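You operate a simulated robot arm through the tools that you are given. There is no shell and no other tool. Be economical: measure what you need, move in short steps, check, and stop when the job is done.

You run a simulated two-armed robot. Do the job below in one go: nothing can be reset, and whatever is moved stays where it is left.

Task
Take the check cloth from the chest top and lay it out flat on the plank top.

Only the result counts: the job must be done as asked and must still hold three seconds after the hand-in. Knocking over, shifting, dropping, spilling or breaking anything else fails it. Flat cloth is picked up by pressing the open fingertips on it (5 to 10 N) and closing them slowly along it; thin cloth reads only 2 to 8 mm in the jaws.

Robot
Two 7-joint arms with two-finger parallel grippers on one trunk, on a base that drives. Base frame: it is fixed to the floor where the robot stands at the start and does not move with it; the origin is under the middle of the robot, x ahead of it, y to its left, z up. Readings come in mm, rad, newtons and seconds.
The left shoulder is at the start at [70, 163, 1095], the right one opposite. With the tool pointing down near the work surface each hand reaches from about 400 to 880 mm from the robot's upright axis, wherever it stands, measured 20 degrees to its own side. Places, roughly: plank top [-1500, 1100, 800]. Payload 3.43 kg a hand.
The tool frame of a hand sits at the grasp point between the pads (the TCP): z along the fingers, y along the line on which they close. The tips reach 34 mm beyond it. Largest opening 128 mm; finger width 24, thickness 12; the body of the gripper, 48 by 130 mm, starts 96 mm behind the TCP.
Orientation is that of the tool frame in the base frame, as a unit quaternion [x, y, z, w]. With the fingers straight down and closing along the base's y, the tool's x points along the base's -x, its y along +y and its z along -z.

Tools
- The arms move only by the tool apply_moves. It takes "left_plan", "right_plan" or both (then of equal length, played together; a hand with none holds still); each is a list of rows, each a list of 7 numbers: the closure, from 0 (fully open) to 1 (shut), then the shift along the base's x, y, z in mm, then the turn, a rotation vector about the base's x, y, z in degrees. In form: [[jaw, dx, dy, dz, ax, ay, az], ...]. A call has 1 to 8 rows; each row is the pose to reach, as a shift and turn from the pose commanded when the call began. Each row takes 0.2 s and may step no farther than 50 mm and 0.15 rad from the row before; otherwise, or with a gripper value out of range, the whole call is refused. Where a pose cannot be reached the arm comes as near as it can. A force on the tool above 40 N (or 10 N above the force at the start of the call, whichever is more), or a blocked arm, ends the call early, and 0.2 s more pass. Each finger travels about 153 mm/s and halts on what it meets, pressing with about 23 N; the grip force reading is that of the motor and also rises with nothing between the fingers. The clock runs only during rows and for 0.2 s after the last one: add rows that repeat a pose to give the fingers time. The reply holds the time, the measured pose of the TCP, the force on the tool along the base axes, the opening and the grip force, in the units named above and with some noise.
- Cameras (640 x 400 px; columns grow to the right, rows downward): "scene" is now at [134.8, -17, 1314.3]; the picture's right is [-0.20, -0.98, 0.00], its down [-0.63, 0.13, -0.77] and it looks along [0.75, -0.15, -0.64] (base axes); focal length 258 px, centre (320, 200). "left" rides on the left gripper at [76, 11, -160] in its tool frame; the picture's right is [-0.15, 0.99, 0.00], its down [-0.88, -0.13, -0.46] and it looks along [-0.45, -0.07, 0.89] (tool axes); focal length 234 px, centre (320, 200). "right" rides on the right gripper at [76, -11, -160] in its tool frame; the picture's right is [0.15, 0.99, 0.00], its down [-0.88, 0.13, -0.46] and it looks along [-0.45, 0.07, 0.89] (tool axes); focal length 234 px, centre (320, 200). There is no depth. A picture from a camera that has moved, and an enlarged one, comes with that camera's place and axes in the base frame and with its lens.
- camera(camera): a new picture of that camera. No time passes.
- slide_trunk(by): slides the trunk up (or, below 0, down) by that many mm; the arms and the scene camera ride with it, the base frame stays. It gives what a move gives, with no picture.
- base_move(legs): drives the robot by 1 to 6 legs, each [ahead, left, turn to the left] in mm, mm and rad, along the robot's own axes; the way and the turn of a leg run together, so that a leg with both is an arc; at most 1500 mm and 3.142 rad a leg. The arms and the cameras ride along, it lands a little off, and it stops where it bumps. It gives what a move gives.
- head_to(pan, tilt): turns the head with the scene camera to pan (to the left, within 1.501 rad either way) and tilt (down, from -0.506 to 1.204), counted from straight ahead of the robot. It gives what a move gives.
- close_up(camera, box): a new picture of the part [left, top, right, bottom] of that camera's present view, enlarged. No time passes.
- close_job(): hands the job in; it is judged then, once.

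Work in short steps. Places have to be worked out from the pictures, the camera data and where the tool is seen: move nearer, look again, correct. Check each grasp and each placing, and mend what went wrong. You have 120 turns and 92 pictures in all, those below and enlarged ones among them. Open the grippers and draw the arms clear of the work before you hand the job in, unless the task says otherwise; then end with one line.

The tools are called after ">>>" by a JSON object that holds its "name" and its "arguments". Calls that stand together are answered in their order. apply_moves: Moves the arms, as the interface text tells. Its arguments: {"type":"object","properties":{"left_plan":{"type":"array","items":{"type":"array","items":{"type":"number"}}},"right_plan":{"type":"array","items":{"type":"array","items":{"type":"number"}}}},"required":[]} The other tools are called the same way: slide_trunk (by) slides the trunk up or down; base_move (legs) drives the base; head_to (pan, tilt) turns the head that bears the scene camera; camera (camera) takes a picture; close_up (camera, box) takes an enlarged picture of a part of a camera's view; close_job () hands the job in.

At the start:

```text
time: 0.0
left_position: [704.9, 253.4, 983.7]
left_tool_rot: [0.0, 1.0, 0.0, 0.0]
left_contact_force: [0.1, 0.3, 0.5]
left_gripper_width: 128.1
left_grip_force: 0.0
right_position: [588.4, -313.6, 1007.2]
right_tool_rot: [0.001, 1.0, 0.0, 0.0]
right_contact_force: [0.1, -0.5, -0.3]
right_gripper_width: 127.8
right_grip_force: 0.1
trunk travel left (down, up): [-575.0, 365.0]
robot x, y, heading: [-1.1, 0.4, -0.002]
head pan, tilt: [-0.204, 0.696]
```

scene: 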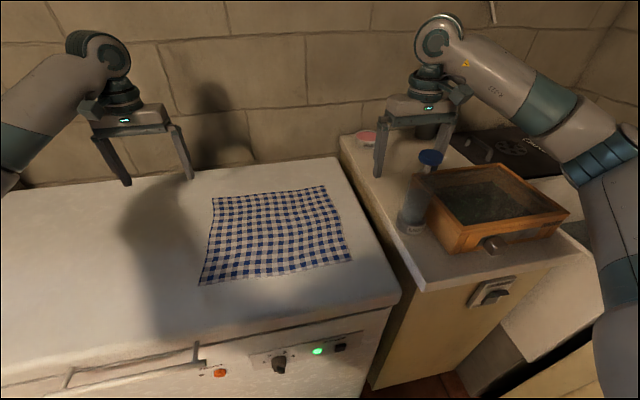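
right: 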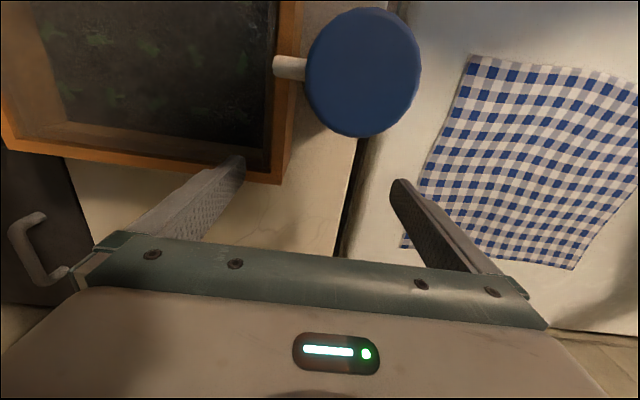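
left: 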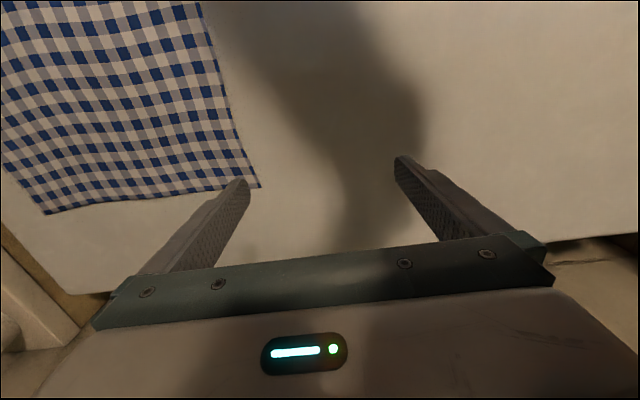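

The cloth spans about x 495–812 and y −168–190. A tall blue-capped bottle stands near (510, −305), just beside the right hand. I raise the right hand before moving it over the near-right cloth corner, and move the left over the near-left corner.

>>> {"name": "apply_moves", "arguments": {"left_plan": [[0.3, -30, -15, 0, 0, 0, 0], [0.6, -60, -30, 0, 0, 0, 0], [0.6, -90, -45, 0, 0, 0, 0], [0.6, -120, -60, 0, 0, 0, 0], [0.6, -150, -75, 0, 0, 0, 0], [0.6, -180, -90, 0, 0, 0, 0], [0.6, -190, -98, 0, 0, 0, 0], [0.6, -190, -98, 0, 0, 0, 0]], "right_plan": [[0.0, 0, 0, 50, 0, 0, 0], [0.3, 0, 0, 100, 0, 0, 0], [0.6, 0, 48, 100, 0, 0, 0], [0.6, 0, 96, 100, 0, 0, 0], [0.6, 0, 140, 100, 0, 0, 0], [0.6, 0, 178, 100, 0, 0, 0], [0.6, -40, 178, 80, 0, 0, 0], [0.6, -76, 178, 50, 0, 0, 0]]}}

>>> {"name": "camera", "arguments": {"camera": "left"}}

>>> {"name": "camera", "arguments": {"camera": "right"}}

>>> {"name": "camera", "arguments": {"camera": "scene"}}

```text
time: 1.8
left_position: [511.6, 155.6, 984.1]
left_tool_rot: [-0.001, 1.0, -0.001, 0.0]
left_contact_force: [0.6, -0.2, 0.4]
left_gripper_width: 51.2
left_grip_force: 0.0
right_position: [508.4, -135.3, 1057.6]
right_tool_rot: [0.0, 1.0, 0.0, 0.0]
right_contact_force: [0.5, 0.4, -0.1]
right_gripper_width: 51.1
right_grip_force: 0.0
trunk travel left (down, up): [-575.0, 365.0]
robot x, y, heading: [-3.2, -2.3, -0.003]
head pan, tilt: [-0.204, 0.696]
```

```text
88 pictures are left
camera left: at [436.7, 165.1, 1143.1], right [0.15, 0.99, 0.0], down [0.88, -0.13, 0.46], along [0.45, -0.07, -0.89], focal length 234 px, centre (320, 200)
```

left: 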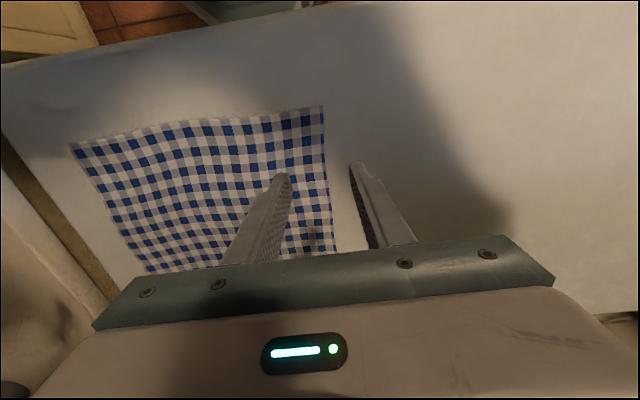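

```text
87 pictures are left
camera right: at [431.9, -148.3, 1217.8], right [-0.15, 0.99, 0.0], down [0.88, 0.13, 0.46], along [0.45, 0.07, -0.89], focal length 234 px, centre (320, 200)
```

right: 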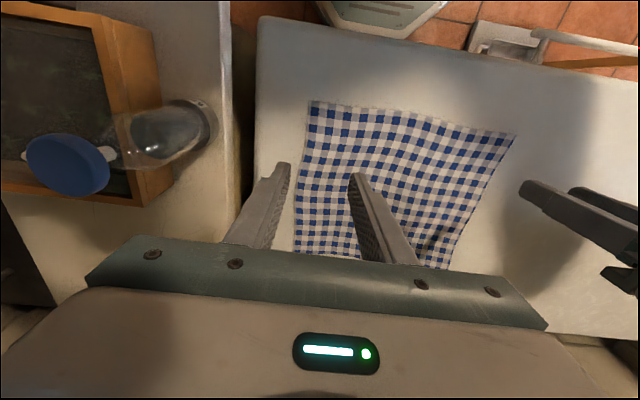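

```text
86 pictures are left
camera scene: at [135.0, -16.8, 1314.4], right [-0.2, -0.98, 0.0], down [-0.63, 0.13, -0.77], along [0.75, -0.15, -0.64], focal length 258 px, centre (320, 200)
```

scene: 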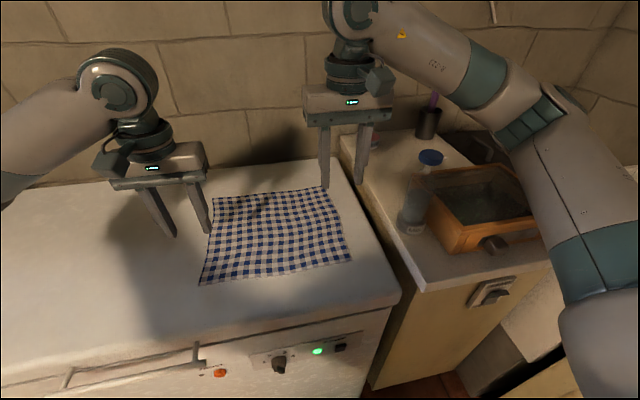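

Triangulating the corners between cameras puts the chest top at about z=850. The near corners come out at (465, 163) and (460, −155). I move both hands over those corners and stop about 20 mm above the cloth.

>>> {"name": "apply_moves", "arguments": {"left_plan": [[0.69, -15, -12, -30, 0, 0, 0], [0.69, -30, -25, -60, 0, 0, 0], [0.69, -30, -25, -75, 0, 0, 0], [0.69, -30, -25, -75, 0, 0, 0]], "right_plan": [[0.69, -14, 6, -40, 0, 0, 0], [0.69, -28, 13, -80, 0, 0, 0], [0.69, -28, 13, -120, 0, 0, 0], [0.69, -28, 13, -150, 0, 0, 0]]}}

>>> {"name": "camera", "arguments": {"camera": "left"}}

>>> {"name": "camera", "arguments": {"camera": "right"}}

>>> {"name": "camera", "arguments": {"camera": "scene"}}

```text
time: 2.8
left_position: [469.1, 125.9, 915.2]
left_tool_rot: [0.002, 1.0, 0.002, 0.01]
left_contact_force: [-0.9, 0.2, -0.3]
left_gripper_width: 39.9
left_grip_force: 0.1
right_position: [464.6, -128.1, 913.0]
right_tool_rot: [0.001, 1.0, 0.0, 0.008]
right_contact_force: [-0.8, -0.7, 3.1]
right_gripper_width: 39.8
right_grip_force: 0.1
trunk travel left (down, up): [-575.0, 365.0]
robot x, y, heading: [-0.1, 0.5, -0.006]
head pan, tilt: [-0.204, 0.696]
```

```text
85 pictures are left
camera left: at [391.4, 136.9, 1074.0], right [0.15, 0.99, 0.0], down [0.87, -0.14, 0.47], along [0.47, -0.07, -0.88], focal length 234 px, centre (320, 200)
```

left: 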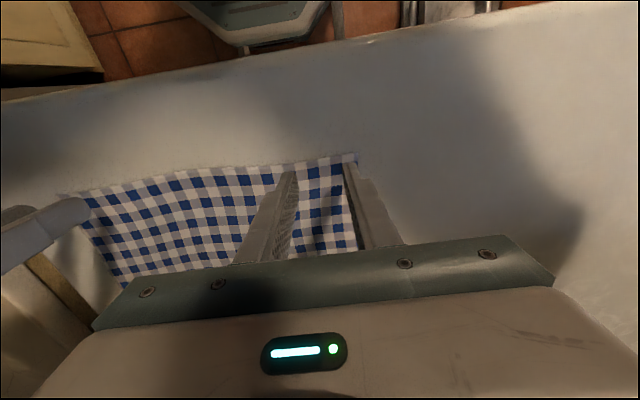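

```text
84 pictures are left
camera right: at [386.0, -140.5, 1070.6], right [-0.15, 0.99, 0.0], down [0.87, 0.13, 0.47], along [0.47, 0.07, -0.88], focal length 234 px, centre (320, 200)
```

right: 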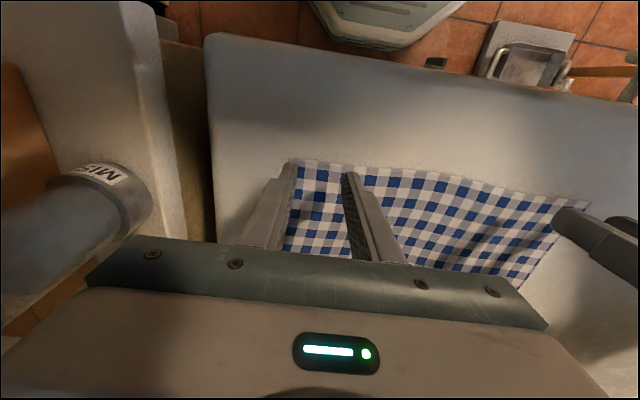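

```text
83 pictures are left
camera scene: at [111.9, -20.0, 1316.6], right [-0.21, -0.98, -0.01], down [-0.62, 0.13, -0.78], along [0.76, -0.16, -0.63], focal length 258 px, centre (320, 200)
```

scene: 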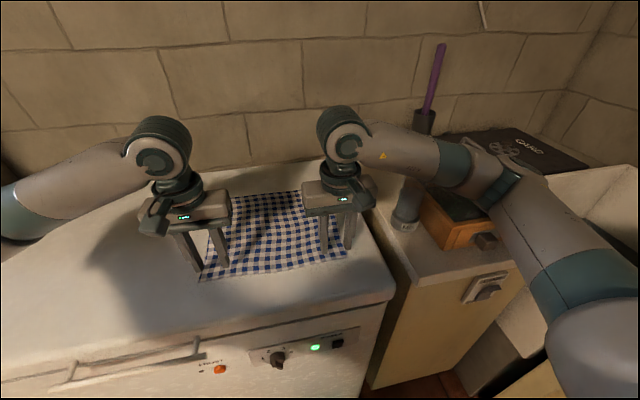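

The body seems to have tilted back slightly, and the right forearm passes close to the bottle. I check whether it is touching.

>>> {"name": "close_up", "arguments": {"camera": "scene", "box": [340, 90, 560, 260]}}

```text
2.35 times, centred on (450, 175) of scene
camera zoom: at [111.9, -20.0, 1316.6], right [-0.21, -0.98, -0.01], down [-0.62, 0.13, -0.78], along [0.76, -0.16, -0.63], focal length 608 px, centre (14, 259)
```

zoom: 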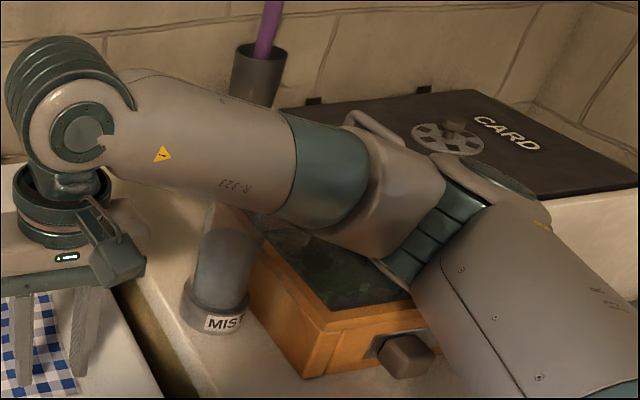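

The forearm may be resting on the mister, so I lift the right hand straight up and look again.

>>> {"name": "apply_moves", "arguments": {"right_plan": [[0.69, 0, 0, 40, 0, 0, 0], [0.69, 0, 0, 80, 0, 0, 0], [0.69, 0, 0, 120, 0, 0, 0], [0.69, 0, 0, 150, 0, 0, 0]]}}

>>> {"name": "camera", "arguments": {"camera": "scene"}}

>>> {"name": "camera", "arguments": {"camera": "right"}}

```text
time: 3.8
left_position: [489.7, 130.9, 906.6]
left_tool_rot: [0.0, 1.0, 0.0, -0.001]
left_contact_force: [0.3, 0.1, 0.1]
left_gripper_width: 39.4
left_grip_force: 0.0
right_position: [484.4, -121.0, 1053.0]
right_tool_rot: [0.001, 1.0, -0.001, -0.002]
right_contact_force: [0.1, -0.1, 0.1]
right_gripper_width: 39.7
right_grip_force: 0.1
trunk travel left (down, up): [-575.0, 365.0]
robot x, y, heading: [0.4, 0.6, -0.003]
head pan, tilt: [-0.204, 0.696]
```

```text
81 pictures are left
camera scene: at [137.3, -15.7, 1313.9], right [-0.2, -0.98, 0.0], down [-0.63, 0.13, -0.77], along [0.75, -0.16, -0.64], focal length 258 px, centre (320, 200)
```

scene: 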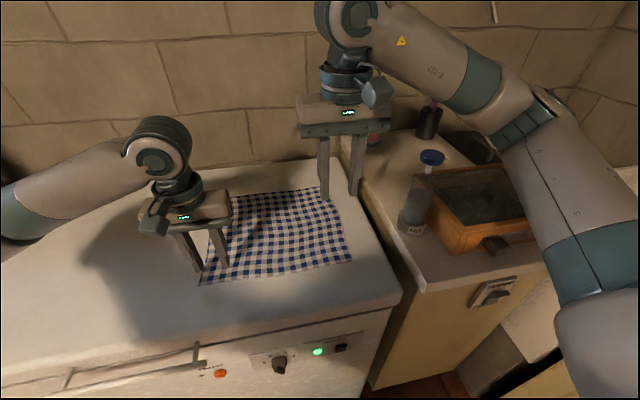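

```text
80 pictures are left
camera right: at [408.7, -134.3, 1213.0], right [-0.15, 0.99, 0.0], down [0.88, 0.13, 0.45], along [0.45, 0.07, -0.89], focal length 234 px, centre (320, 200)
```

right: 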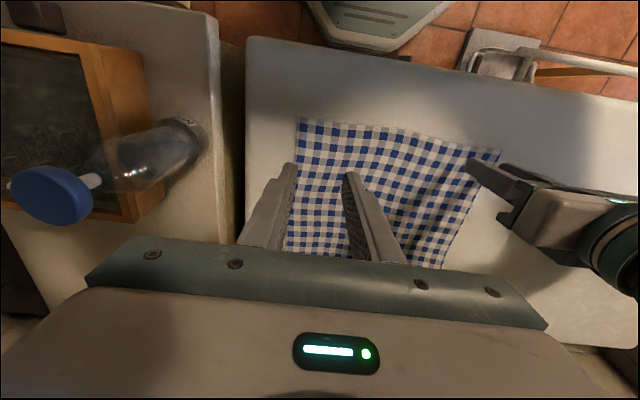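

The mister looks unmoved, but the forearm came too close to it. Raising the trunk 220 mm will make the forearm slope up away from the mister. I then relower the hands.

>>> {"name": "slide_trunk", "arguments": {"by": 220}}

>>> {"name": "camera", "arguments": {"camera": "scene"}}

```text
time: 6.1
left_position: [485.3, 130.0, 1127.4]
left_tool_rot: [-0.001, 1.0, 0.0, 0.0]
left_contact_force: [-0.9, 0.0, 0.5]
left_gripper_width: 39.5
left_grip_force: 0.0
right_position: [483.3, -123.0, 1273.4]
right_tool_rot: [0.0, 1.0, 0.001, 0.0]
right_contact_force: [0.3, 0.3, 0.0]
right_gripper_width: 39.6
right_grip_force: 0.0
trunk travel left (down, up): [-795.0, 145.0]
robot x, y, heading: [1.7, -0.3, 0.001]
head pan, tilt: [-0.204, 0.696]
```

```text
79 pictures are left
camera scene: at [135.0, -17.0, 1534.3], right [-0.2, -0.98, 0.0], down [-0.63, 0.13, -0.77], along [0.75, -0.15, -0.64], focal length 258 px, centre (320, 200)
```

scene: 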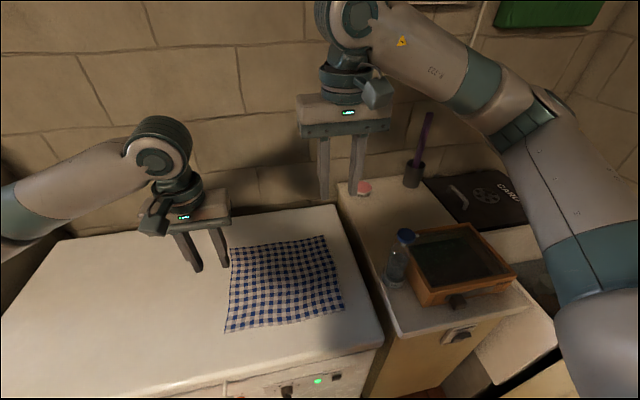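

The corners are confirmed at about (467, 166) and (467, −147). I lower both hands in steps.

>>> {"name": "apply_moves", "arguments": {"left_plan": [[0.69, 0, 0, -40, 0, 0, 0], [0.69, 0, 0, -80, 0, 0, 0], [0.69, 0, 0, -120, 0, 0, 0], [0.69, 0, 0, -160, 0, 0, 0], [0.69, 0, 0, -200, 0, 0, 0], [0.69, 0, 0, -215, 0, 0, 0], [0.69, 0, 0, -215, 0, 0, 0]], "right_plan": [[0.69, 0, 3, -45, 0, 0, 0], [0.69, 0, 3, -90, 0, 0, 0], [0.69, 0, 3, -135, 0, 0, 0], [0.69, 0, 3, -180, 0, 0, 0], [0.69, 0, 3, -220, 0, 0, 0], [0.69, 0, 3, -260, 0, 0, 0], [0.69, 0, 3, -290, 0, 0, 0]]}}

>>> {"name": "camera", "arguments": {"camera": "scene"}}

```text
time: 7.7
left_position: [486.8, 126.5, 911.8]
left_tool_rot: [0.0, 1.0, 0.0, 0.0]
left_contact_force: [-0.1, 0.2, -0.2]
left_gripper_width: 39.7
left_grip_force: 0.0
right_position: [480.5, -120.8, 985.4]
right_tool_rot: [-0.001, 1.0, -0.001, 0.0]
right_contact_force: [-0.7, 1.0, -0.2]
right_gripper_width: 39.7
right_grip_force: 0.1
trunk travel left (down, up): [-795.0, 145.0]
robot x, y, heading: [-1.4, -1.4, 0.003]
head pan, tilt: [-0.204, 0.696]
```

```text
78 pictures are left
camera scene: at [135.1, -17.3, 1534.3], right [-0.2, -0.98, 0.0], down [-0.63, 0.13, -0.77], along [0.75, -0.15, -0.64], focal length 258 px, centre (320, 200)
```

scene: 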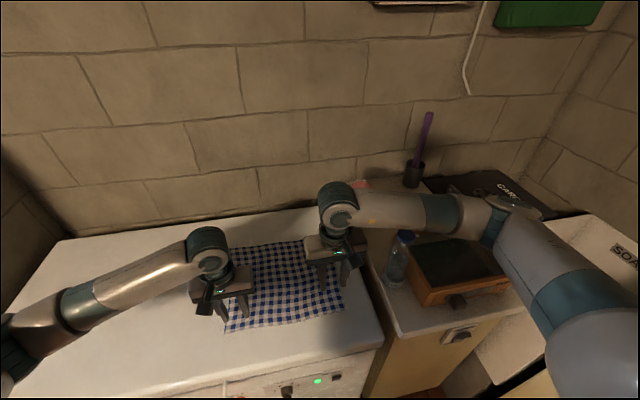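

Right wrist height plus forearm radius would still reach the mister cap, which I place at (503, −301, 1069). I raise the trunk to its top so the elbow sits higher, then check the clearance.

>>> {"name": "slide_trunk", "arguments": {"by": 142}}

>>> {"name": "apply_moves", "arguments": {"left_plan": [[0.69, 0, 0, -35, 0, 0, 0], [0.69, 0, 0, -70, 0, 0, 0], [0.69, 0, 0, -105, 0, 0, 0], [0.69, 0, 0, -140, 0, 0, 0], [0.69, 0, 0, -140, 0, 0, 0]], "right_plan": [[0.69, 0, 0, -35, 0, 0, 0], [0.69, 0, 0, -70, 0, 0, 0], [0.69, 0, 0, -105, 0, 0, 0], [0.69, 0, 0, -140, 0, 0, 0], [0.69, 0, 0, -140, 0, 0, 0]]}}

>>> {"name": "camera", "arguments": {"camera": "scene"}}

```text
time: 9.4
left_position: [486.7, 126.5, 1053.7]
left_tool_rot: [0.0, 1.0, 0.0, 0.0]
left_contact_force: [0.7, -0.1, 0.0]
left_gripper_width: 40.0
left_grip_force: 0.1
right_position: [480.5, -120.4, 1126.9]
right_tool_rot: [0.0, 1.0, 0.0, 0.0]
right_contact_force: [-0.2, 0.8, -0.3]
right_gripper_width: 39.7
right_grip_force: 0.1
trunk travel left (down, up): [-937.0, 3.0]
robot x, y, heading: [1.3, 2.3, 0.001]
head pan, tilt: [-0.204, 0.696]
```

```text
time: 10.6
left_position: [487.0, 128.7, 912.9]
left_tool_rot: [0.0, 1.0, 0.0, 0.001]
left_contact_force: [0.3, -0.7, 0.6]
left_gripper_width: 39.5
left_grip_force: 0.1
right_position: [477.5, -122.5, 988.4]
right_tool_rot: [0.0, 1.0, 0.0, 0.0]
right_contact_force: [0.1, 0.2, -0.3]
right_gripper_width: 39.8
right_grip_force: 0.0
trunk travel left (down, up): [-937.0, 3.0]
robot x, y, heading: [1.4, -1.7, 0.001]
head pan, tilt: [-0.204, 0.696]
```

```text
77 pictures are left
camera scene: at [134.7, -16.7, 1676.4], right [-0.2, -0.98, 0.0], down [-0.63, 0.13, -0.77], along [0.75, -0.15, -0.64], focal length 258 px, centre (320, 200)
```

scene: 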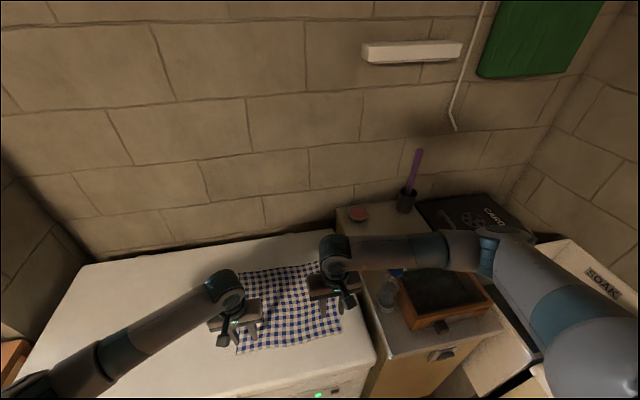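

The elbow now sits above the wrist, giving an estimated 50 mm clearance at the cap. I lower the right hand to just above the cloth and check.

>>> {"name": "apply_moves", "arguments": {"right_plan": [[0.69, 0, 0, -25, 0, 0, 0], [0.69, 0, 0, -50, 0, 0, 0], [0.69, 0, 0, -70, 0, 0, 0], [0.69, 0, 0, -78, 0, 0, 0], [0.69, 0, 0, -78, 0, 0, 0]]}}

>>> {"name": "camera", "arguments": {"camera": "scene"}}

>>> {"name": "camera", "arguments": {"camera": "right"}}

>>> {"name": "camera", "arguments": {"camera": "left"}}

```text
time: 11.8
left_position: [487.5, 128.8, 914.4]
left_tool_rot: [0.0, 1.0, 0.0, 0.0]
left_contact_force: [-0.6, -0.1, 0.2]
left_gripper_width: 39.8
left_grip_force: 0.0
right_position: [478.0, -123.4, 909.0]
right_tool_rot: [0.0, 1.0, 0.0, 0.0]
right_contact_force: [-0.1, -0.8, 0.4]
right_gripper_width: 39.6
right_grip_force: 0.2
trunk travel left (down, up): [-937.0, 3.0]
robot x, y, heading: [-2.4, 3.7, 0.001]
head pan, tilt: [-0.204, 0.696]
```

```text
76 pictures are left
camera scene: at [134.7, -17.0, 1676.3], right [-0.2, -0.98, 0.0], down [-0.63, 0.13, -0.77], along [0.75, -0.15, -0.64], focal length 258 px, centre (320, 200)
```

scene: 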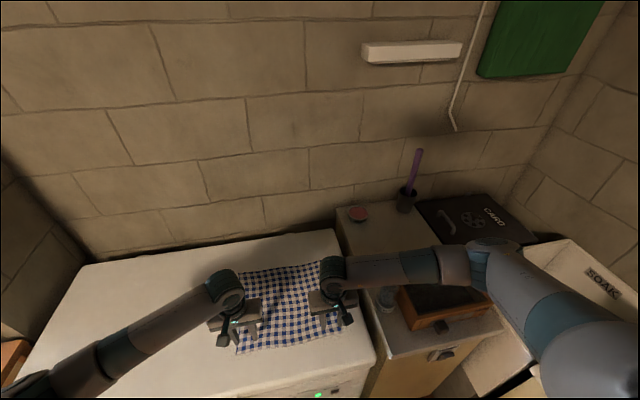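

```text
75 pictures are left
camera right: at [402.5, -136.3, 1068.7], right [-0.15, 0.99, 0.0], down [0.88, 0.13, 0.46], along [0.45, 0.07, -0.89], focal length 234 px, centre (320, 200)
```

right: 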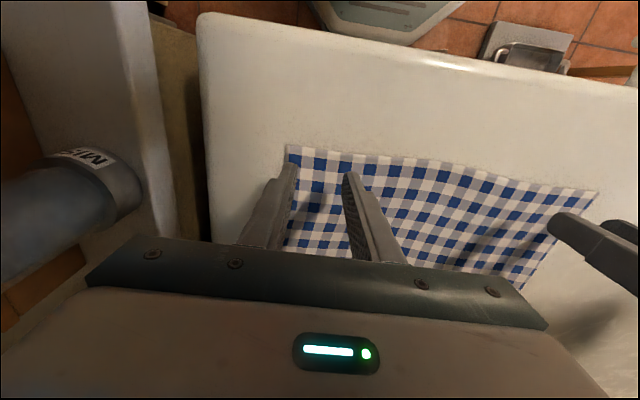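

```text
74 pictures are left
camera left: at [411.4, 139.1, 1072.4], right [0.15, 0.99, 0.0], down [0.88, -0.13, 0.46], along [0.45, -0.07, -0.89], focal length 234 px, centre (320, 200)
```

left: 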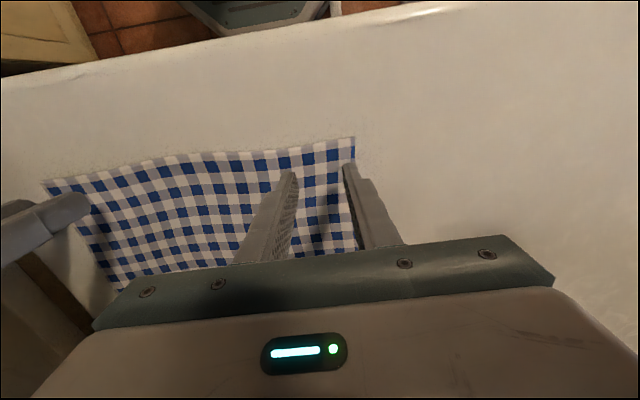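

No tilt this time and both hands are well placed. I descend to just about contact.

>>> {"name": "apply_moves", "arguments": {"left_plan": [[0.69, -8, 0, -12, 0, 0, 0], [0.69, -8, 0, -22, 0, 0, 0], [0.69, -8, 0, -27, 0, 0, 0], [0.69, -8, 0, -27, 0, 0, 0]], "right_plan": [[0.69, 0, 2, -9, 0, 0, 0], [0.69, 0, 2, -17, 0, 0, 0], [0.69, 0, 2, -22, 0, 0, 0], [0.69, 0, 2, -22, 0, 0, 0]]}}

```text
time: 12.8
left_position: [478.0, 127.7, 885.9]
left_tool_rot: [0.0, 1.0, -0.001, 0.0]
left_contact_force: [-0.2, 0.0, 0.2]
left_gripper_width: 39.9
left_grip_force: 0.0
right_position: [478.6, -120.4, 886.1]
right_tool_rot: [0.0, 1.0, 0.0, 0.0]
right_contact_force: [0.1, 0.4, -0.5]
right_gripper_width: 39.7
right_grip_force: 0.1
trunk travel left (down, up): [-937.0, 3.0]
robot x, y, heading: [-3.7, -3.1, -0.0]
head pan, tilt: [-0.204, 0.696]
```

No contact yet, so I go lower in small steps.

>>> {"name": "apply_moves", "arguments": {"left_plan": [[0.69, 0, 0, -2, 0, 0, 0], [0.69, 0, 0, -4, 0, 0, 0], [0.69, 0, 0, -4, 0, 0, 0]], "right_plan": [[0.69, 0, 0, -2, 0, 0, 0], [0.69, 0, 0, -4, 0, 0, 0], [0.69, 0, 0, -4, 0, 0, 0]]}}

```text
time: 13.6
left_position: [478.1, 128.5, 886.6]
left_tool_rot: [-0.001, 1.0, 0.0, 0.002]
left_contact_force: [-0.1, 4.4, 21.8]
left_gripper_width: 39.4
left_grip_force: 0.1
right_position: [478.7, -120.2, 885.5]
right_tool_rot: [0.0, 1.0, 0.0, 0.002]
right_contact_force: [0.9, -2.4, 9.0]
right_gripper_width: 39.8
right_grip_force: 0.2
trunk travel left (down, up): [-937.0, 3.0]
robot x, y, heading: [1.7, -0.3, 0.001]
head pan, tilt: [-0.204, 0.696]
```

Contact: left about 22 N, right 9 N. I ease the left by 2 mm and close both slowly.

>>> {"name": "apply_moves", "arguments": {"left_plan": [[0.69, 0, 0, 2.2, 0, 0, 0], [0.74, 0, 0, 2.2, 0, 0, 0], [0.79, 0, 0, 2.2, 0, 0, 0], [0.84, 0, 0, 2.2, 0, 0, 0], [0.89, 0, 0, 2.2, 0, 0, 0], [0.94, 0, 0, 2.2, 0, 0, 0], [1.0, 0, 0, 2.2, 0, 0, 0], [1.0, 0, 0, 2.2, 0, 0, 0]], "right_plan": [[0.69, 0, 0, 0, 0, 0, 0], [0.74, 0, 0, 0, 0, 0, 0], [0.79, 0, 0, 0, 0, 0, 0], [0.84, 0, 0, 0, 0, 0, 0], [0.89, 0, 0, 0, 0, 0, 0], [0.94, 0, 0, 0, 0, 0, 0], [1.0, 0, 0, 0, 0, 0, 0], [1.0, 0, 0, 0, 0, 0, 0]]}}

>>> {"name": "camera", "arguments": {"camera": "left"}}

>>> {"name": "camera", "arguments": {"camera": "right"}}

```text
time: 15.4
left_position: [477.7, 127.8, 886.0]
left_tool_rot: [-0.001, 1.0, 0.0, 0.001]
left_contact_force: [-0.7, -0.3, -0.3]
left_gripper_width: 0.0
left_grip_force: 23.2
right_position: [477.6, -120.7, 885.6]
right_tool_rot: [0.001, 1.0, 0.0, 0.001]
right_contact_force: [0.2, -1.4, 32.7]
right_gripper_width: 0.0
right_grip_force: 22.6
trunk travel left (down, up): [-937.0, 3.0]
robot x, y, heading: [-0.4, 1.9, -0.001]
head pan, tilt: [-0.204, 0.696]
```

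```text
73 pictures are left
camera left: at [400.9, 138.7, 1045.6], right [0.15, 0.99, 0.0], down [0.88, -0.13, 0.46], along [0.45, -0.07, -0.89], focal length 234 px, centre (320, 200)
```

left: 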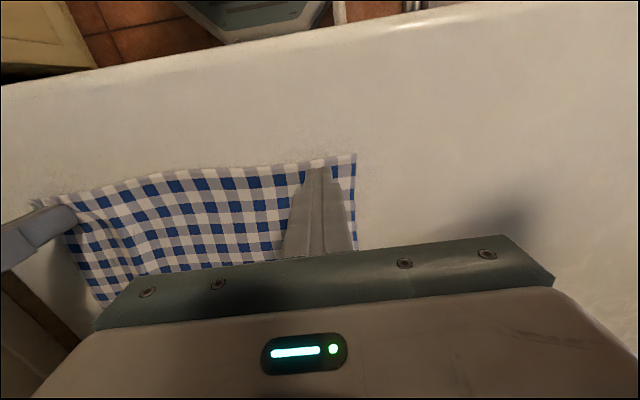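

```text
72 pictures are left
camera right: at [401.1, -133.0, 1045.1], right [-0.15, 0.99, 0.0], down [0.88, 0.13, 0.46], along [0.45, 0.07, -0.89], focal length 234 px, centre (320, 200)
```

right: 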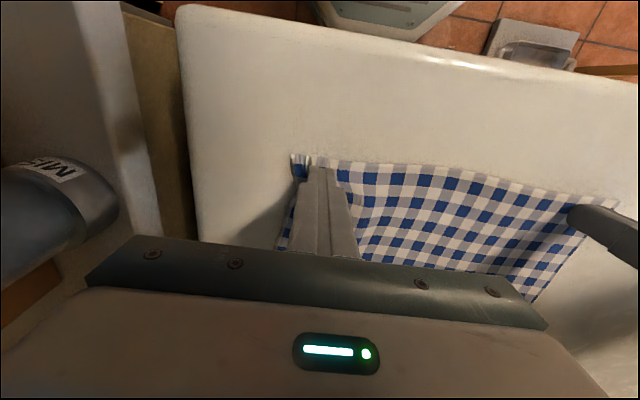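

Both jaws read 0 mm, so nothing is gripped. I lift slightly, reopen and press again with better force control.

>>> {"name": "apply_moves", "arguments": {"left_plan": [[1.0, 0, 0, 5, 0, 0, 0], [0.69, 0, 0, 5, 0, 0, 0], [0.69, 0, 0, 5, 0, 0, 0], [0.69, 0, 0, 2, 0, 0, 0], [0.69, 0, 0, 0, 0, 0, 0], [0.69, 0, 0, -1, 0, 0, 0], [0.69, 0, 0, -1, 0, 0, 0]], "right_plan": [[1.0, 0, 0, 5, 0, 0, 0], [0.69, 0, 0, 5, 0, 0, 0], [0.69, 0, 0, 5, 0, 0, 0], [0.69, 0, 0, 2, 0, 0, 0], [0.69, 0, 0, 1, 0, 0, 0], [0.69, 0, 0, 0, 0, 0, 0], [0.69, 0, 0, 0, 0, 0, 0]]}}

```text
time: 17.0
left_position: [476.8, 126.6, 885.5]
left_tool_rot: [0.0, 1.0, 0.0, 0.0]
left_contact_force: [0.3, 0.2, 0.8]
left_gripper_width: 39.7
left_grip_force: 0.1
right_position: [480.4, -119.0, 884.5]
right_tool_rot: [0.001, 1.0, 0.0, 0.002]
right_contact_force: [-1.8, -4.9, 26.9]
right_gripper_width: 39.5
right_grip_force: 0.1
trunk travel left (down, up): [-937.0, 3.0]
robot x, y, heading: [-3.7, 0.7, -0.003]
head pan, tilt: [-0.204, 0.696]
```

Right is at 27 N and left is just touching, so I trim right up and left down.

>>> {"name": "apply_moves", "arguments": {"left_plan": [[0.69, 0, 0, -0.8, 0, 0, 0], [0.69, 0, 0, -0.8, 0, 0, 0]], "right_plan": [[0.69, 0, 0, 1.6, 0, 0, 0], [0.69, 0, 0, 1.6, 0, 0, 0]]}}

```text
time: 17.6
left_position: [477.8, 127.8, 885.5]
left_tool_rot: [-0.001, 1.0, -0.001, 0.001]
left_contact_force: [-2.2, -1.0, 10.2]
left_gripper_width: 39.8
left_grip_force: 0.1
right_position: [479.4, -119.2, 885.1]
right_tool_rot: [0.0, 1.0, 0.0, 0.0]
right_contact_force: [3.3, -0.7, 14.3]
right_gripper_width: 39.4
right_grip_force: 0.1
trunk travel left (down, up): [-937.0, 3.0]
robot x, y, heading: [-3.6, -0.2, 0.001]
head pan, tilt: [-0.204, 0.696]
```

Forces are about 10 and 14 N. I close halfway slowly and watch the forces.

>>> {"name": "apply_moves", "arguments": {"left_plan": [[0.71, 0, 0, 0, 0, 0, 0], [0.73, 0, 0, 0, 0, 0, 0], [0.75, 0, 0, 0, 0, 0, 0], [0.77, 0, 0, 0, 0, 0, 0], [0.79, 0, 0, 0, 0, 0, 0], [0.81, 0, 0, 0, 0, 0, 0], [0.83, 0, 0, 0, 0, 0, 0]], "right_plan": [[0.71, 0, 0, 0.6, 0, 0, 0], [0.73, 0, 0, 0.6, 0, 0, 0], [0.75, 0, 0, 0.6, 0, 0, 0], [0.77, 0, 0, 0.6, 0, 0, 0], [0.79, 0, 0, 0.6, 0, 0, 0], [0.81, 0, 0, 0.6, 0, 0, 0], [0.83, 0, 0, 0.6, 0, 0, 0]]}}

>>> {"name": "close_up", "arguments": {"camera": "left", "box": [220, 120, 440, 270]}}

>>> {"name": "close_up", "arguments": {"camera": "right", "box": [220, 120, 440, 270]}}

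```text
time: 19.2
left_position: [477.0, 127.4, 885.2]
left_tool_rot: [0.0, 1.0, 0.0, 0.001]
left_contact_force: [0.1, 0.9, 21.1]
left_gripper_width: 19.1
left_grip_force: 0.1
right_position: [478.4, -119.6, 886.0]
right_tool_rot: [0.0, 1.0, 0.0, 0.001]
right_contact_force: [-1.9, -0.5, 0.3]
right_gripper_width: 21.4
right_grip_force: 0.1
trunk travel left (down, up): [-937.0, 3.0]
robot x, y, heading: [-0.3, -0.3, -0.003]
head pan, tilt: [-0.204, 0.696]
```

```text
2.67 times, centred on (330, 195) of left
camera zoom: at [401.6, 138.1, 1044.6], right [0.15, 0.99, 0.0], down [0.88, -0.13, 0.46], along [0.45, -0.07, -0.89], focal length 624 px, centre (293, 213)
```

zoom: 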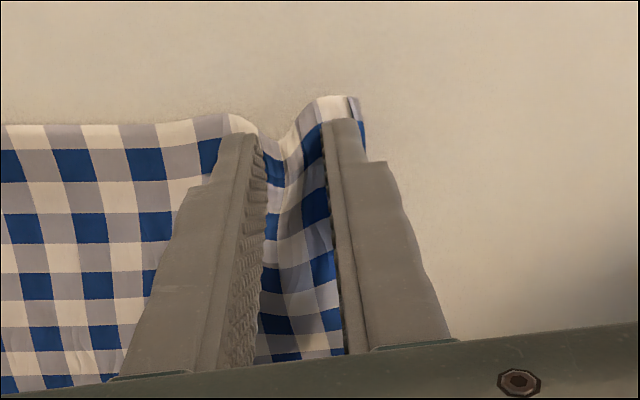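

```text
2.67 times, centred on (330, 195) of right
camera zoom: at [401.3, -132.4, 1045.8], right [-0.15, 0.99, 0.0], down [0.88, 0.13, 0.46], along [0.45, 0.07, -0.89], focal length 624 px, centre (293, 213)
```

zoom: 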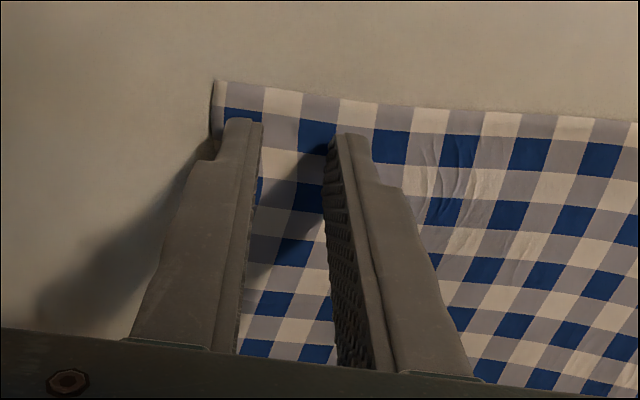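

The left has gathered a ridge, while the right lost contact. I finish closing the left only.

>>> {"name": "apply_moves", "arguments": {"left_plan": [[0.85, 0, 0, 0, 0, 0, 0], [0.87, 0, 0, 0, 0, 0, 0], [0.89, 0, 0, 0, 0, 0, 0], [0.92, 0, 0, 0, 0, 0, 0], [0.95, 0, 0, 0, 0, 0, 0], [0.98, 0, 0, 0, 0, 0, 0], [1.0, 0, 0, 0, 0, 0, 0], [1.0, 0, 0, 0, 0, 0, 0]]}}

>>> {"name": "close_up", "arguments": {"camera": "left", "box": [220, 120, 440, 270]}}

```text
time: 21.0
left_position: [477.7, 125.8, 885.6]
left_tool_rot: [0.0, 1.0, 0.0, 0.0]
left_contact_force: [0.6, -0.9, 25.1]
left_gripper_width: 0.0
left_grip_force: 23.0
right_position: [477.5, -119.5, 887.2]
right_tool_rot: [0.0, 1.0, 0.0, 0.001]
right_contact_force: [-0.3, -0.3, -0.9]
right_gripper_width: 21.7
right_grip_force: 0.1
trunk travel left (down, up): [-937.0, 3.0]
robot x, y, heading: [-1.6, -0.3, -0.0]
head pan, tilt: [-0.204, 0.696]
```

```text
2.67 times, centred on (330, 195) of left
camera zoom: at [401.3, 137.9, 1044.6], right [0.15, 0.99, 0.0], down [0.88, -0.13, 0.46], along [0.45, -0.07, -0.89], focal length 624 px, centre (293, 213)
```

zoom: 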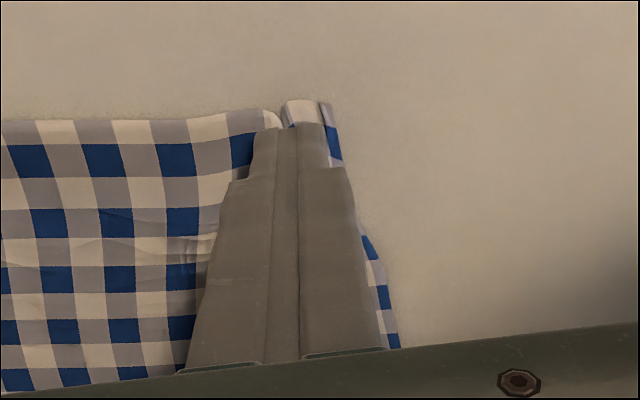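

The width still reads 0, but the cloth looks pulled in. I lift the left 25 mm to see whether it follows.

>>> {"name": "apply_moves", "arguments": {"left_plan": [[1.0, 0, 0, 8, 0, 0, 0], [1.0, 0, 0, 16, 0, 0, 0], [1.0, 0, 0, 25, 0, 0, 0], [1.0, 0, 0, 25, 0, 0, 0]]}}

>>> {"name": "close_up", "arguments": {"camera": "left", "box": [220, 100, 440, 250]}}

```text
time: 22.0
left_position: [476.8, 127.2, 907.7]
left_tool_rot: [-0.001, 1.0, 0.0, -0.001]
left_contact_force: [-0.8, 0.1, -0.4]
left_gripper_width: 0.3
left_grip_force: 23.2
right_position: [479.6, -118.1, 886.3]
right_tool_rot: [0.001, 1.0, 0.0, -0.001]
right_contact_force: [0.9, 0.2, 6.1]
right_gripper_width: 21.9
right_grip_force: 0.1
trunk travel left (down, up): [-937.0, 3.0]
robot x, y, heading: [-0.8, 1.2, -0.001]
head pan, tilt: [-0.204, 0.696]
```

```text
2.67 times, centred on (330, 175) of left
camera zoom: at [401.2, 138.4, 1067.8], right [0.15, 0.99, 0.0], down [0.88, -0.13, 0.46], along [0.45, -0.07, -0.89], focal length 624 px, centre (293, 267)
```

zoom: 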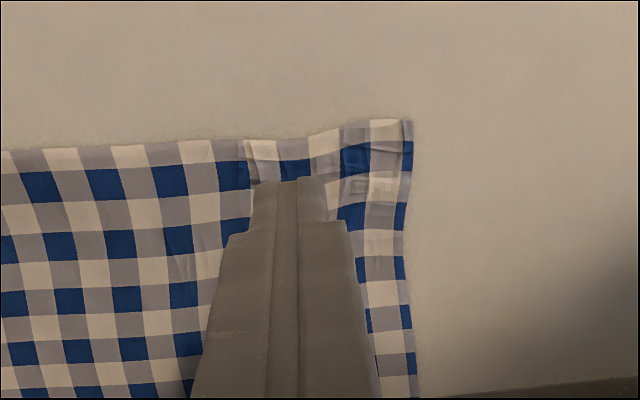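

Not caught; the force was too high at the end and the two arms influence each other. I lift the right clear and redo the left alone at 5–10 N.

>>> {"name": "apply_moves", "arguments": {"left_plan": [[0.8, 0, 0, 0, 0, 0, 0], [0.62, 0, 0, -10, 0, 0, 0], [0.62, 0, 0, -18, 0, 0, 0], [0.62, 0, 0, -22, 0, 0, 0], [0.62, 0, 0, -23.5, 0, 0, 0], [0.62, 0, 0, -23.5, 0, 0, 0]], "right_plan": [[0.83, 0, 0, 10, 0, 0, 0], [0.69, 0, 0, 15, 0, 0, 0], [0.69, 0, 0, 15, 0, 0, 0], [0.69, 0, 0, 15, 0, 0, 0], [0.69, 0, 0, 15, 0, 0, 0], [0.69, 0, 0, 15, 0, 0, 0]]}}

```text
time: 23.4
left_position: [477.5, 128.5, 886.5]
left_tool_rot: [0.001, 1.0, 0.0, 0.0]
left_contact_force: [-1.8, -0.5, 3.5]
left_gripper_width: 48.6
left_grip_force: 0.0
right_position: [480.0, -119.0, 901.1]
right_tool_rot: [0.0, 1.0, -0.001, 0.0]
right_contact_force: [-0.4, 0.1, -0.5]
right_gripper_width: 39.8
right_grip_force: 0.2
trunk travel left (down, up): [-937.0, 3.0]
robot x, y, heading: [-4.9, -2.6, 0.001]
head pan, tilt: [-0.204, 0.696]
```

Light contact at 3.5 N. I press 0.5 mm more and close part way.

>>> {"name": "apply_moves", "arguments": {"left_plan": [[0.62, 0, 0, -0.5, 0, 0, 0], [0.65, 0, 0, -0.5, 0, 0, 0], [0.68, 0, 0, -0.5, 0, 0, 0], [0.71, 0, 0, -0.5, 0, 0, 0], [0.73, 0, 0, -0.5, 0, 0, 0]]}}

```text
time: 24.6
left_position: [478.7, 128.3, 884.4]
left_tool_rot: [0.001, 1.0, 0.0, 0.0]
left_contact_force: [1.7, -0.1, 15.4]
left_gripper_width: 33.3
left_grip_force: 0.1
right_position: [478.3, -118.1, 901.0]
right_tool_rot: [0.0, 1.0, 0.0, 0.0]
right_contact_force: [-0.7, -0.3, 0.2]
right_gripper_width: 39.8
right_grip_force: 0.0
trunk travel left (down, up): [-937.0, 3.0]
robot x, y, heading: [1.3, 4.6, -0.002]
head pan, tilt: [-0.204, 0.696]
```

Force climbs as the jaws close, so I raise slightly as I continue.

>>> {"name": "apply_moves", "arguments": {"left_plan": [[0.75, 0, 0, 1.0, 0, 0, 0], [0.77, 0, 0, 1.1, 0, 0, 0], [0.79, 0, 0, 1.2, 0, 0, 0], [0.81, 0, 0, 1.3, 0, 0, 0], [0.83, 0, 0, 1.4, 0, 0, 0]]}}

>>> {"name": "close_up", "arguments": {"camera": "left", "box": [220, 120, 440, 270]}}

```text
time: 25.8
left_position: [477.8, 126.9, 886.7]
left_tool_rot: [0.0, 1.0, -0.001, 0.0]
left_contact_force: [-0.3, 1.5, 7.8]
left_gripper_width: 21.1
left_grip_force: 0.0
right_position: [478.5, -118.9, 900.2]
right_tool_rot: [0.0, 1.0, 0.0, 0.0]
right_contact_force: [0.8, 0.1, -0.9]
right_gripper_width: 39.8
right_grip_force: 0.1
trunk travel left (down, up): [-937.0, 3.0]
robot x, y, heading: [4.5, 0.7, -0.004]
head pan, tilt: [-0.204, 0.696]
```

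```text
2.67 times, centred on (330, 195) of left
camera zoom: at [402.2, 138.0, 1045.0], right [0.15, 0.99, 0.0], down [0.88, -0.13, 0.46], along [0.45, -0.07, -0.89], focal length 624 px, centre (293, 213)
```

zoom: 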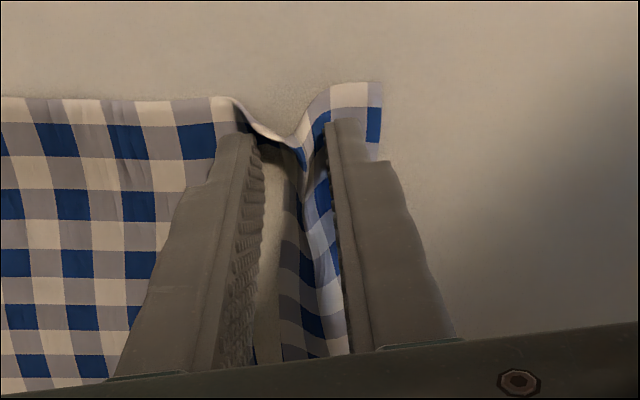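

A proper tall fold now stands between the fingers at 7.8 N. I close the rest of the way.

>>> {"name": "apply_moves", "arguments": {"left_plan": [[0.85, 0, 0, 0.1, 0, 0, 0], [0.87, 0, 0, 0.2, 0, 0, 0], [0.89, 0, 0, 0.3, 0, 0, 0], [0.91, 0, 0, 0.5, 0, 0, 0], [0.94, 0, 0, 0.6, 0, 0, 0], [1.0, 0, 0, 0.7, 0, 0, 0], [1.0, 0, 0, 0.7, 0, 0, 0], [1.0, 0, 0, 0.7, 0, 0, 0]]}}

>>> {"name": "close_up", "arguments": {"camera": "left", "box": [220, 120, 440, 270]}}

```text
time: 27.6
left_position: [478.6, 125.7, 887.2]
left_tool_rot: [0.0, 1.0, 0.001, 0.0]
left_contact_force: [0.7, -0.3, 0.1]
left_gripper_width: 2.9
left_grip_force: 23.0
right_position: [479.9, -117.1, 901.0]
right_tool_rot: [-0.001, 1.0, -0.001, 0.0]
right_contact_force: [-0.5, -0.2, -0.4]
right_gripper_width: 40.0
right_grip_force: 0.1
trunk travel left (down, up): [-937.0, 3.0]
robot x, y, heading: [0.6, -2.8, 0.003]
head pan, tilt: [-0.204, 0.696]
```

```text
2.67 times, centred on (330, 195) of left
camera zoom: at [402.5, 137.1, 1046.4], right [0.15, 0.99, 0.0], down [0.88, -0.13, 0.46], along [0.45, -0.07, -0.89], focal length 624 px, centre (293, 213)
```

zoom: 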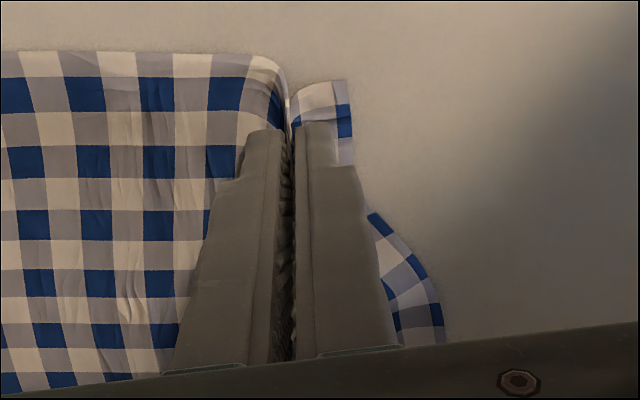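

The left has the cloth at 2.9 mm. Now I check where the right corner is.

>>> {"name": "camera", "arguments": {"camera": "right"}}

```text
65 pictures are left
camera right: at [402.8, -131.2, 1060.3], right [-0.15, 0.99, 0.0], down [0.88, 0.13, 0.46], along [0.45, 0.07, -0.89], focal length 234 px, centre (320, 200)
```

right: 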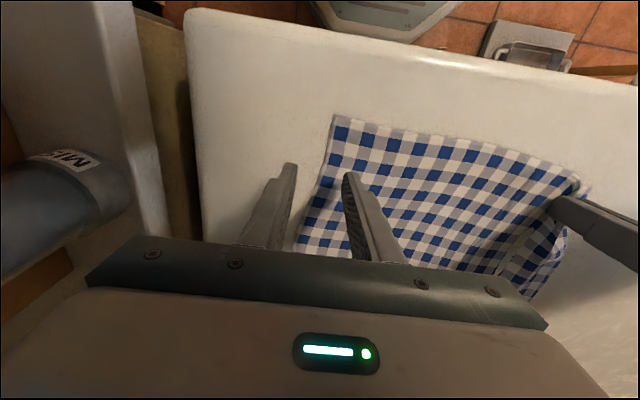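

The cloth rotated a little; its right near corner is now at about (427, −114). I move the right hand there and lower it to near contact.

>>> {"name": "apply_moves", "arguments": {"right_plan": [[0.62, -16, 21, 0, 0, 0, 0], [0.62, -32, 42, 0, 0, 0, 0], [0.62, -32, 42, -8, 0, 0, 0], [0.62, -32, 42, -12, 0, 0, 0], [0.62, -32, 42, -14, 0, 0, 0], [0.62, -32, 42, -14, 0, 0, 0]]}}

>>> {"name": "camera", "arguments": {"camera": "right"}}

```text
time: 29.0
left_position: [478.3, 126.5, 887.3]
left_tool_rot: [0.0, 1.0, 0.0, 0.0]
left_contact_force: [-0.3, 0.8, 0.2]
left_gripper_width: 2.8
left_grip_force: 23.0
right_position: [448.8, -76.5, 885.6]
right_tool_rot: [0.0, 1.0, 0.0, 0.0]
right_contact_force: [0.8, 0.0, 0.2]
right_gripper_width: 48.5
right_grip_force: 0.1
trunk travel left (down, up): [-937.0, 3.0]
robot x, y, heading: [-3.1, 0.7, 0.0]
head pan, tilt: [-0.204, 0.696]
```

```text
64 pictures are left
camera right: at [371.2, -89.2, 1046.0], right [-0.15, 0.99, 0.0], down [0.88, 0.13, 0.46], along [0.45, 0.07, -0.89], focal length 234 px, centre (320, 200)
```

right: 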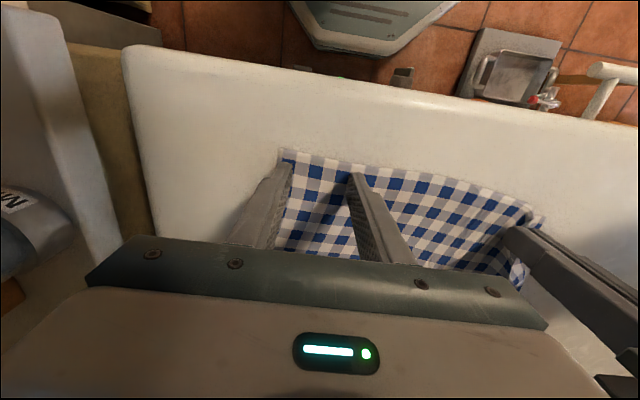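

Well placed; I nudge 3 mm inward and press.

>>> {"name": "apply_moves", "arguments": {"right_plan": [[0.62, 0, 3, 0, 0, 0, 0], [0.62, 0, 3, -1, 0, 0, 0], [0.62, 0, 3, -1, 0, 0, 0]]}}

```text
time: 29.8
left_position: [478.4, 127.9, 887.9]
left_tool_rot: [0.0, 1.0, 0.0, 0.0]
left_contact_force: [0.4, -0.1, 0.6]
left_gripper_width: 3.0
left_grip_force: 22.2
right_position: [447.3, -73.8, 885.8]
right_tool_rot: [0.0, 1.0, 0.0, 0.0]
right_contact_force: [0.1, 0.5, 2.0]
right_gripper_width: 48.9
right_grip_force: 0.0
trunk travel left (down, up): [-937.0, 3.0]
robot x, y, heading: [0.7, -2.2, 0.003]
head pan, tilt: [-0.204, 0.696]
```

Light touch at 2 N. I press 0.8 mm more and close part way as on the left.

>>> {"name": "apply_moves", "arguments": {"right_plan": [[0.62, 0, 0, -0.8, 0, 0, 0], [0.65, 0, 0, -0.8, 0, 0, 0], [0.68, 0, 0, -0.7, 0, 0, 0], [0.71, 0, 0, -0.6, 0, 0, 0], [0.73, 0, 0, -0.5, 0, 0, 0]]}}

```text
time: 31.0
left_position: [478.7, 126.4, 887.9]
left_tool_rot: [0.0, 1.0, 0.0, 0.0]
left_contact_force: [0.2, -0.2, 0.6]
left_gripper_width: 2.9
left_grip_force: 23.5
right_position: [447.1, -74.3, 885.7]
right_tool_rot: [0.0, 1.0, 0.0, 0.0]
right_contact_force: [0.4, 1.0, 8.1]
right_gripper_width: 34.1
right_grip_force: 0.0
trunk travel left (down, up): [-937.0, 3.0]
robot x, y, heading: [1.0, -1.7, -0.002]
head pan, tilt: [-0.204, 0.696]
```

8 N is right in the range, so I continue closing.

>>> {"name": "apply_moves", "arguments": {"right_plan": [[0.75, 0, 0, 0.1, 0, 0, 0], [0.77, 0, 0, 0.2, 0, 0, 0], [0.79, 0, 0, 0.3, 0, 0, 0], [0.81, 0, 0, 0.4, 0, 0, 0], [0.83, 0, 0, 0.5, 0, 0, 0]]}}

>>> {"name": "close_up", "arguments": {"camera": "right", "box": [220, 120, 440, 270]}}

```text
time: 32.2
left_position: [477.6, 126.0, 888.7]
left_tool_rot: [0.0, 1.0, 0.0, 0.0]
left_contact_force: [0.0, -2.3, -0.9]
left_gripper_width: 3.1
left_grip_force: 23.1
right_position: [447.4, -73.4, 886.3]
right_tool_rot: [0.001, 1.0, 0.0, 0.0]
right_contact_force: [0.6, 2.9, 12.1]
right_gripper_width: 22.4
right_grip_force: 0.9
trunk travel left (down, up): [-937.0, 3.0]
robot x, y, heading: [1.4, 1.9, 0.003]
head pan, tilt: [-0.204, 0.696]
```

```text
2.67 times, centred on (330, 195) of right
camera zoom: at [370.5, -86.6, 1045.4], right [-0.15, 0.99, 0.0], down [0.88, 0.13, 0.46], along [0.45, 0.07, -0.89], focal length 624 px, centre (293, 213)
```

zoom: 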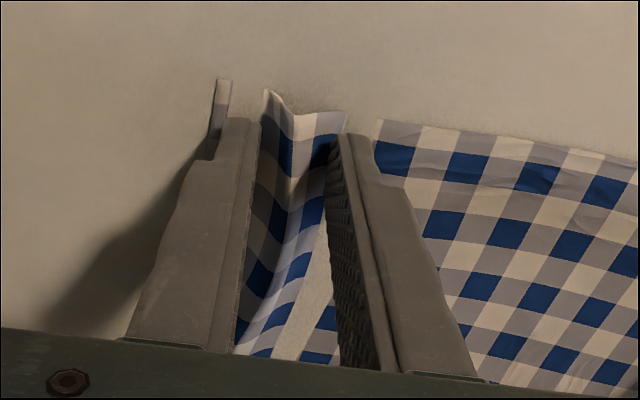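

A good fold has formed, so I finish closing while easing the force.

>>> {"name": "apply_moves", "arguments": {"right_plan": [[0.85, 0, 0, 0.6, 0, 0, 0], [0.87, 0, 0, 0.7, 0, 0, 0], [0.89, 0, 0, 0.8, 0, 0, 0], [0.91, 0, 0, 0.9, 0, 0, 0], [0.94, 0, 0, 1.0, 0, 0, 0], [1.0, 0, 0, 1.1, 0, 0, 0], [1.0, 0, 0, 1.1, 0, 0, 0], [1.0, 0, 0, 1.1, 0, 0, 0]]}}

>>> {"name": "camera", "arguments": {"camera": "right"}}

```text
time: 34.0
left_position: [477.5, 125.2, 887.0]
left_tool_rot: [0.0, 1.0, 0.0, 0.0]
left_contact_force: [-0.9, -7.4, 0.0]
left_gripper_width: 5.1
left_grip_force: 22.8
right_position: [447.8, -74.8, 886.7]
right_tool_rot: [0.0, 1.0, 0.0, 0.0]
right_contact_force: [0.9, 7.2, 0.4]
right_gripper_width: 2.7
right_grip_force: 23.4
trunk travel left (down, up): [-937.0, 3.0]
robot x, y, heading: [-2.9, 0.8, -0.001]
head pan, tilt: [-0.204, 0.696]
```

```text
62 pictures are left
camera right: at [370.4, -87.5, 1046.3], right [-0.15, 0.99, 0.0], down [0.88, 0.13, 0.46], along [0.45, 0.07, -0.89], focal length 234 px, centre (320, 200)
```

right: 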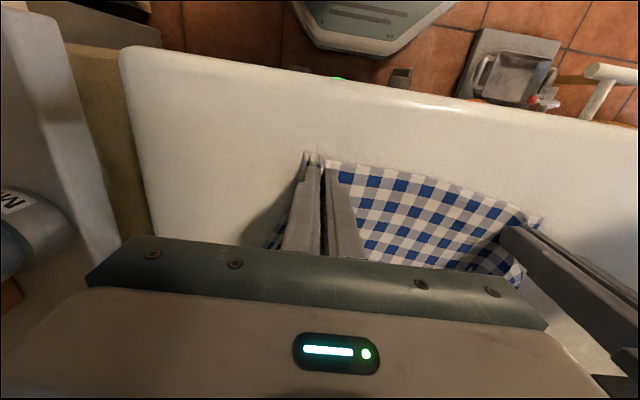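

Both hands hold cloth, with 7 N of tension between them. I relax it, align the hands in x and lift.

>>> {"name": "apply_moves", "arguments": {"left_plan": [[1.0, 0, -3, 3, 0, 0, 0], [1.0, -5, -3, 30, 0, 0, 0], [1.0, -10, -3, 70, 0, 0, 0], [1.0, -15, -3, 110, 0, 0, 0], [1.0, -15, -3, 150, 0, 0, 0], [1.0, -15, -3, 190, 0, 0, 0], [1.0, -15, -3, 230, 0, 0, 0], [1.0, -15, -3, 230, 0, 0, 0]], "right_plan": [[1.0, 0, 3, 3, 0, 0, 0], [1.0, 5, 3, 30, 0, 0, 0], [1.0, 10, 3, 70, 0, 0, 0], [1.0, 15, 3, 110, 0, 0, 0], [1.0, 15, 3, 150, 0, 0, 0], [1.0, 15, 3, 190, 0, 0, 0], [1.0, 15, 3, 230, 0, 0, 0], [1.0, 15, 3, 230, 0, 0, 0]]}}

>>> {"name": "camera", "arguments": {"camera": "scene"}}

```text
time: 35.8
left_position: [464.0, 125.9, 1121.9]
left_tool_rot: [0.0, 1.0, -0.001, -0.001]
left_contact_force: [1.1, -3.3, -0.7]
left_gripper_width: 3.6
left_grip_force: 22.9
right_position: [459.0, -70.5, 1116.3]
right_tool_rot: [0.0, 1.0, 0.0, 0.0]
right_contact_force: [-0.6, 4.5, -0.2]
right_gripper_width: 2.9
right_grip_force: 23.0
trunk travel left (down, up): [-937.0, 3.0]
robot x, y, heading: [-2.1, -0.5, 0.006]
head pan, tilt: [-0.204, 0.696]
```

```text
61 pictures are left
camera scene: at [135.0, -16.7, 1676.3], right [-0.2, -0.98, 0.0], down [-0.63, 0.13, -0.77], along [0.75, -0.15, -0.64], focal length 258 px, centre (320, 200)
```

scene: 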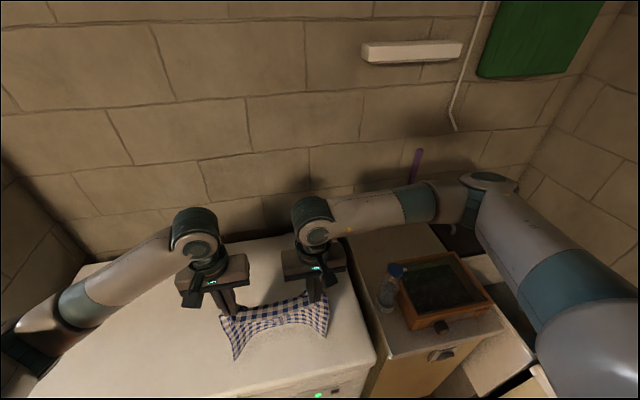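

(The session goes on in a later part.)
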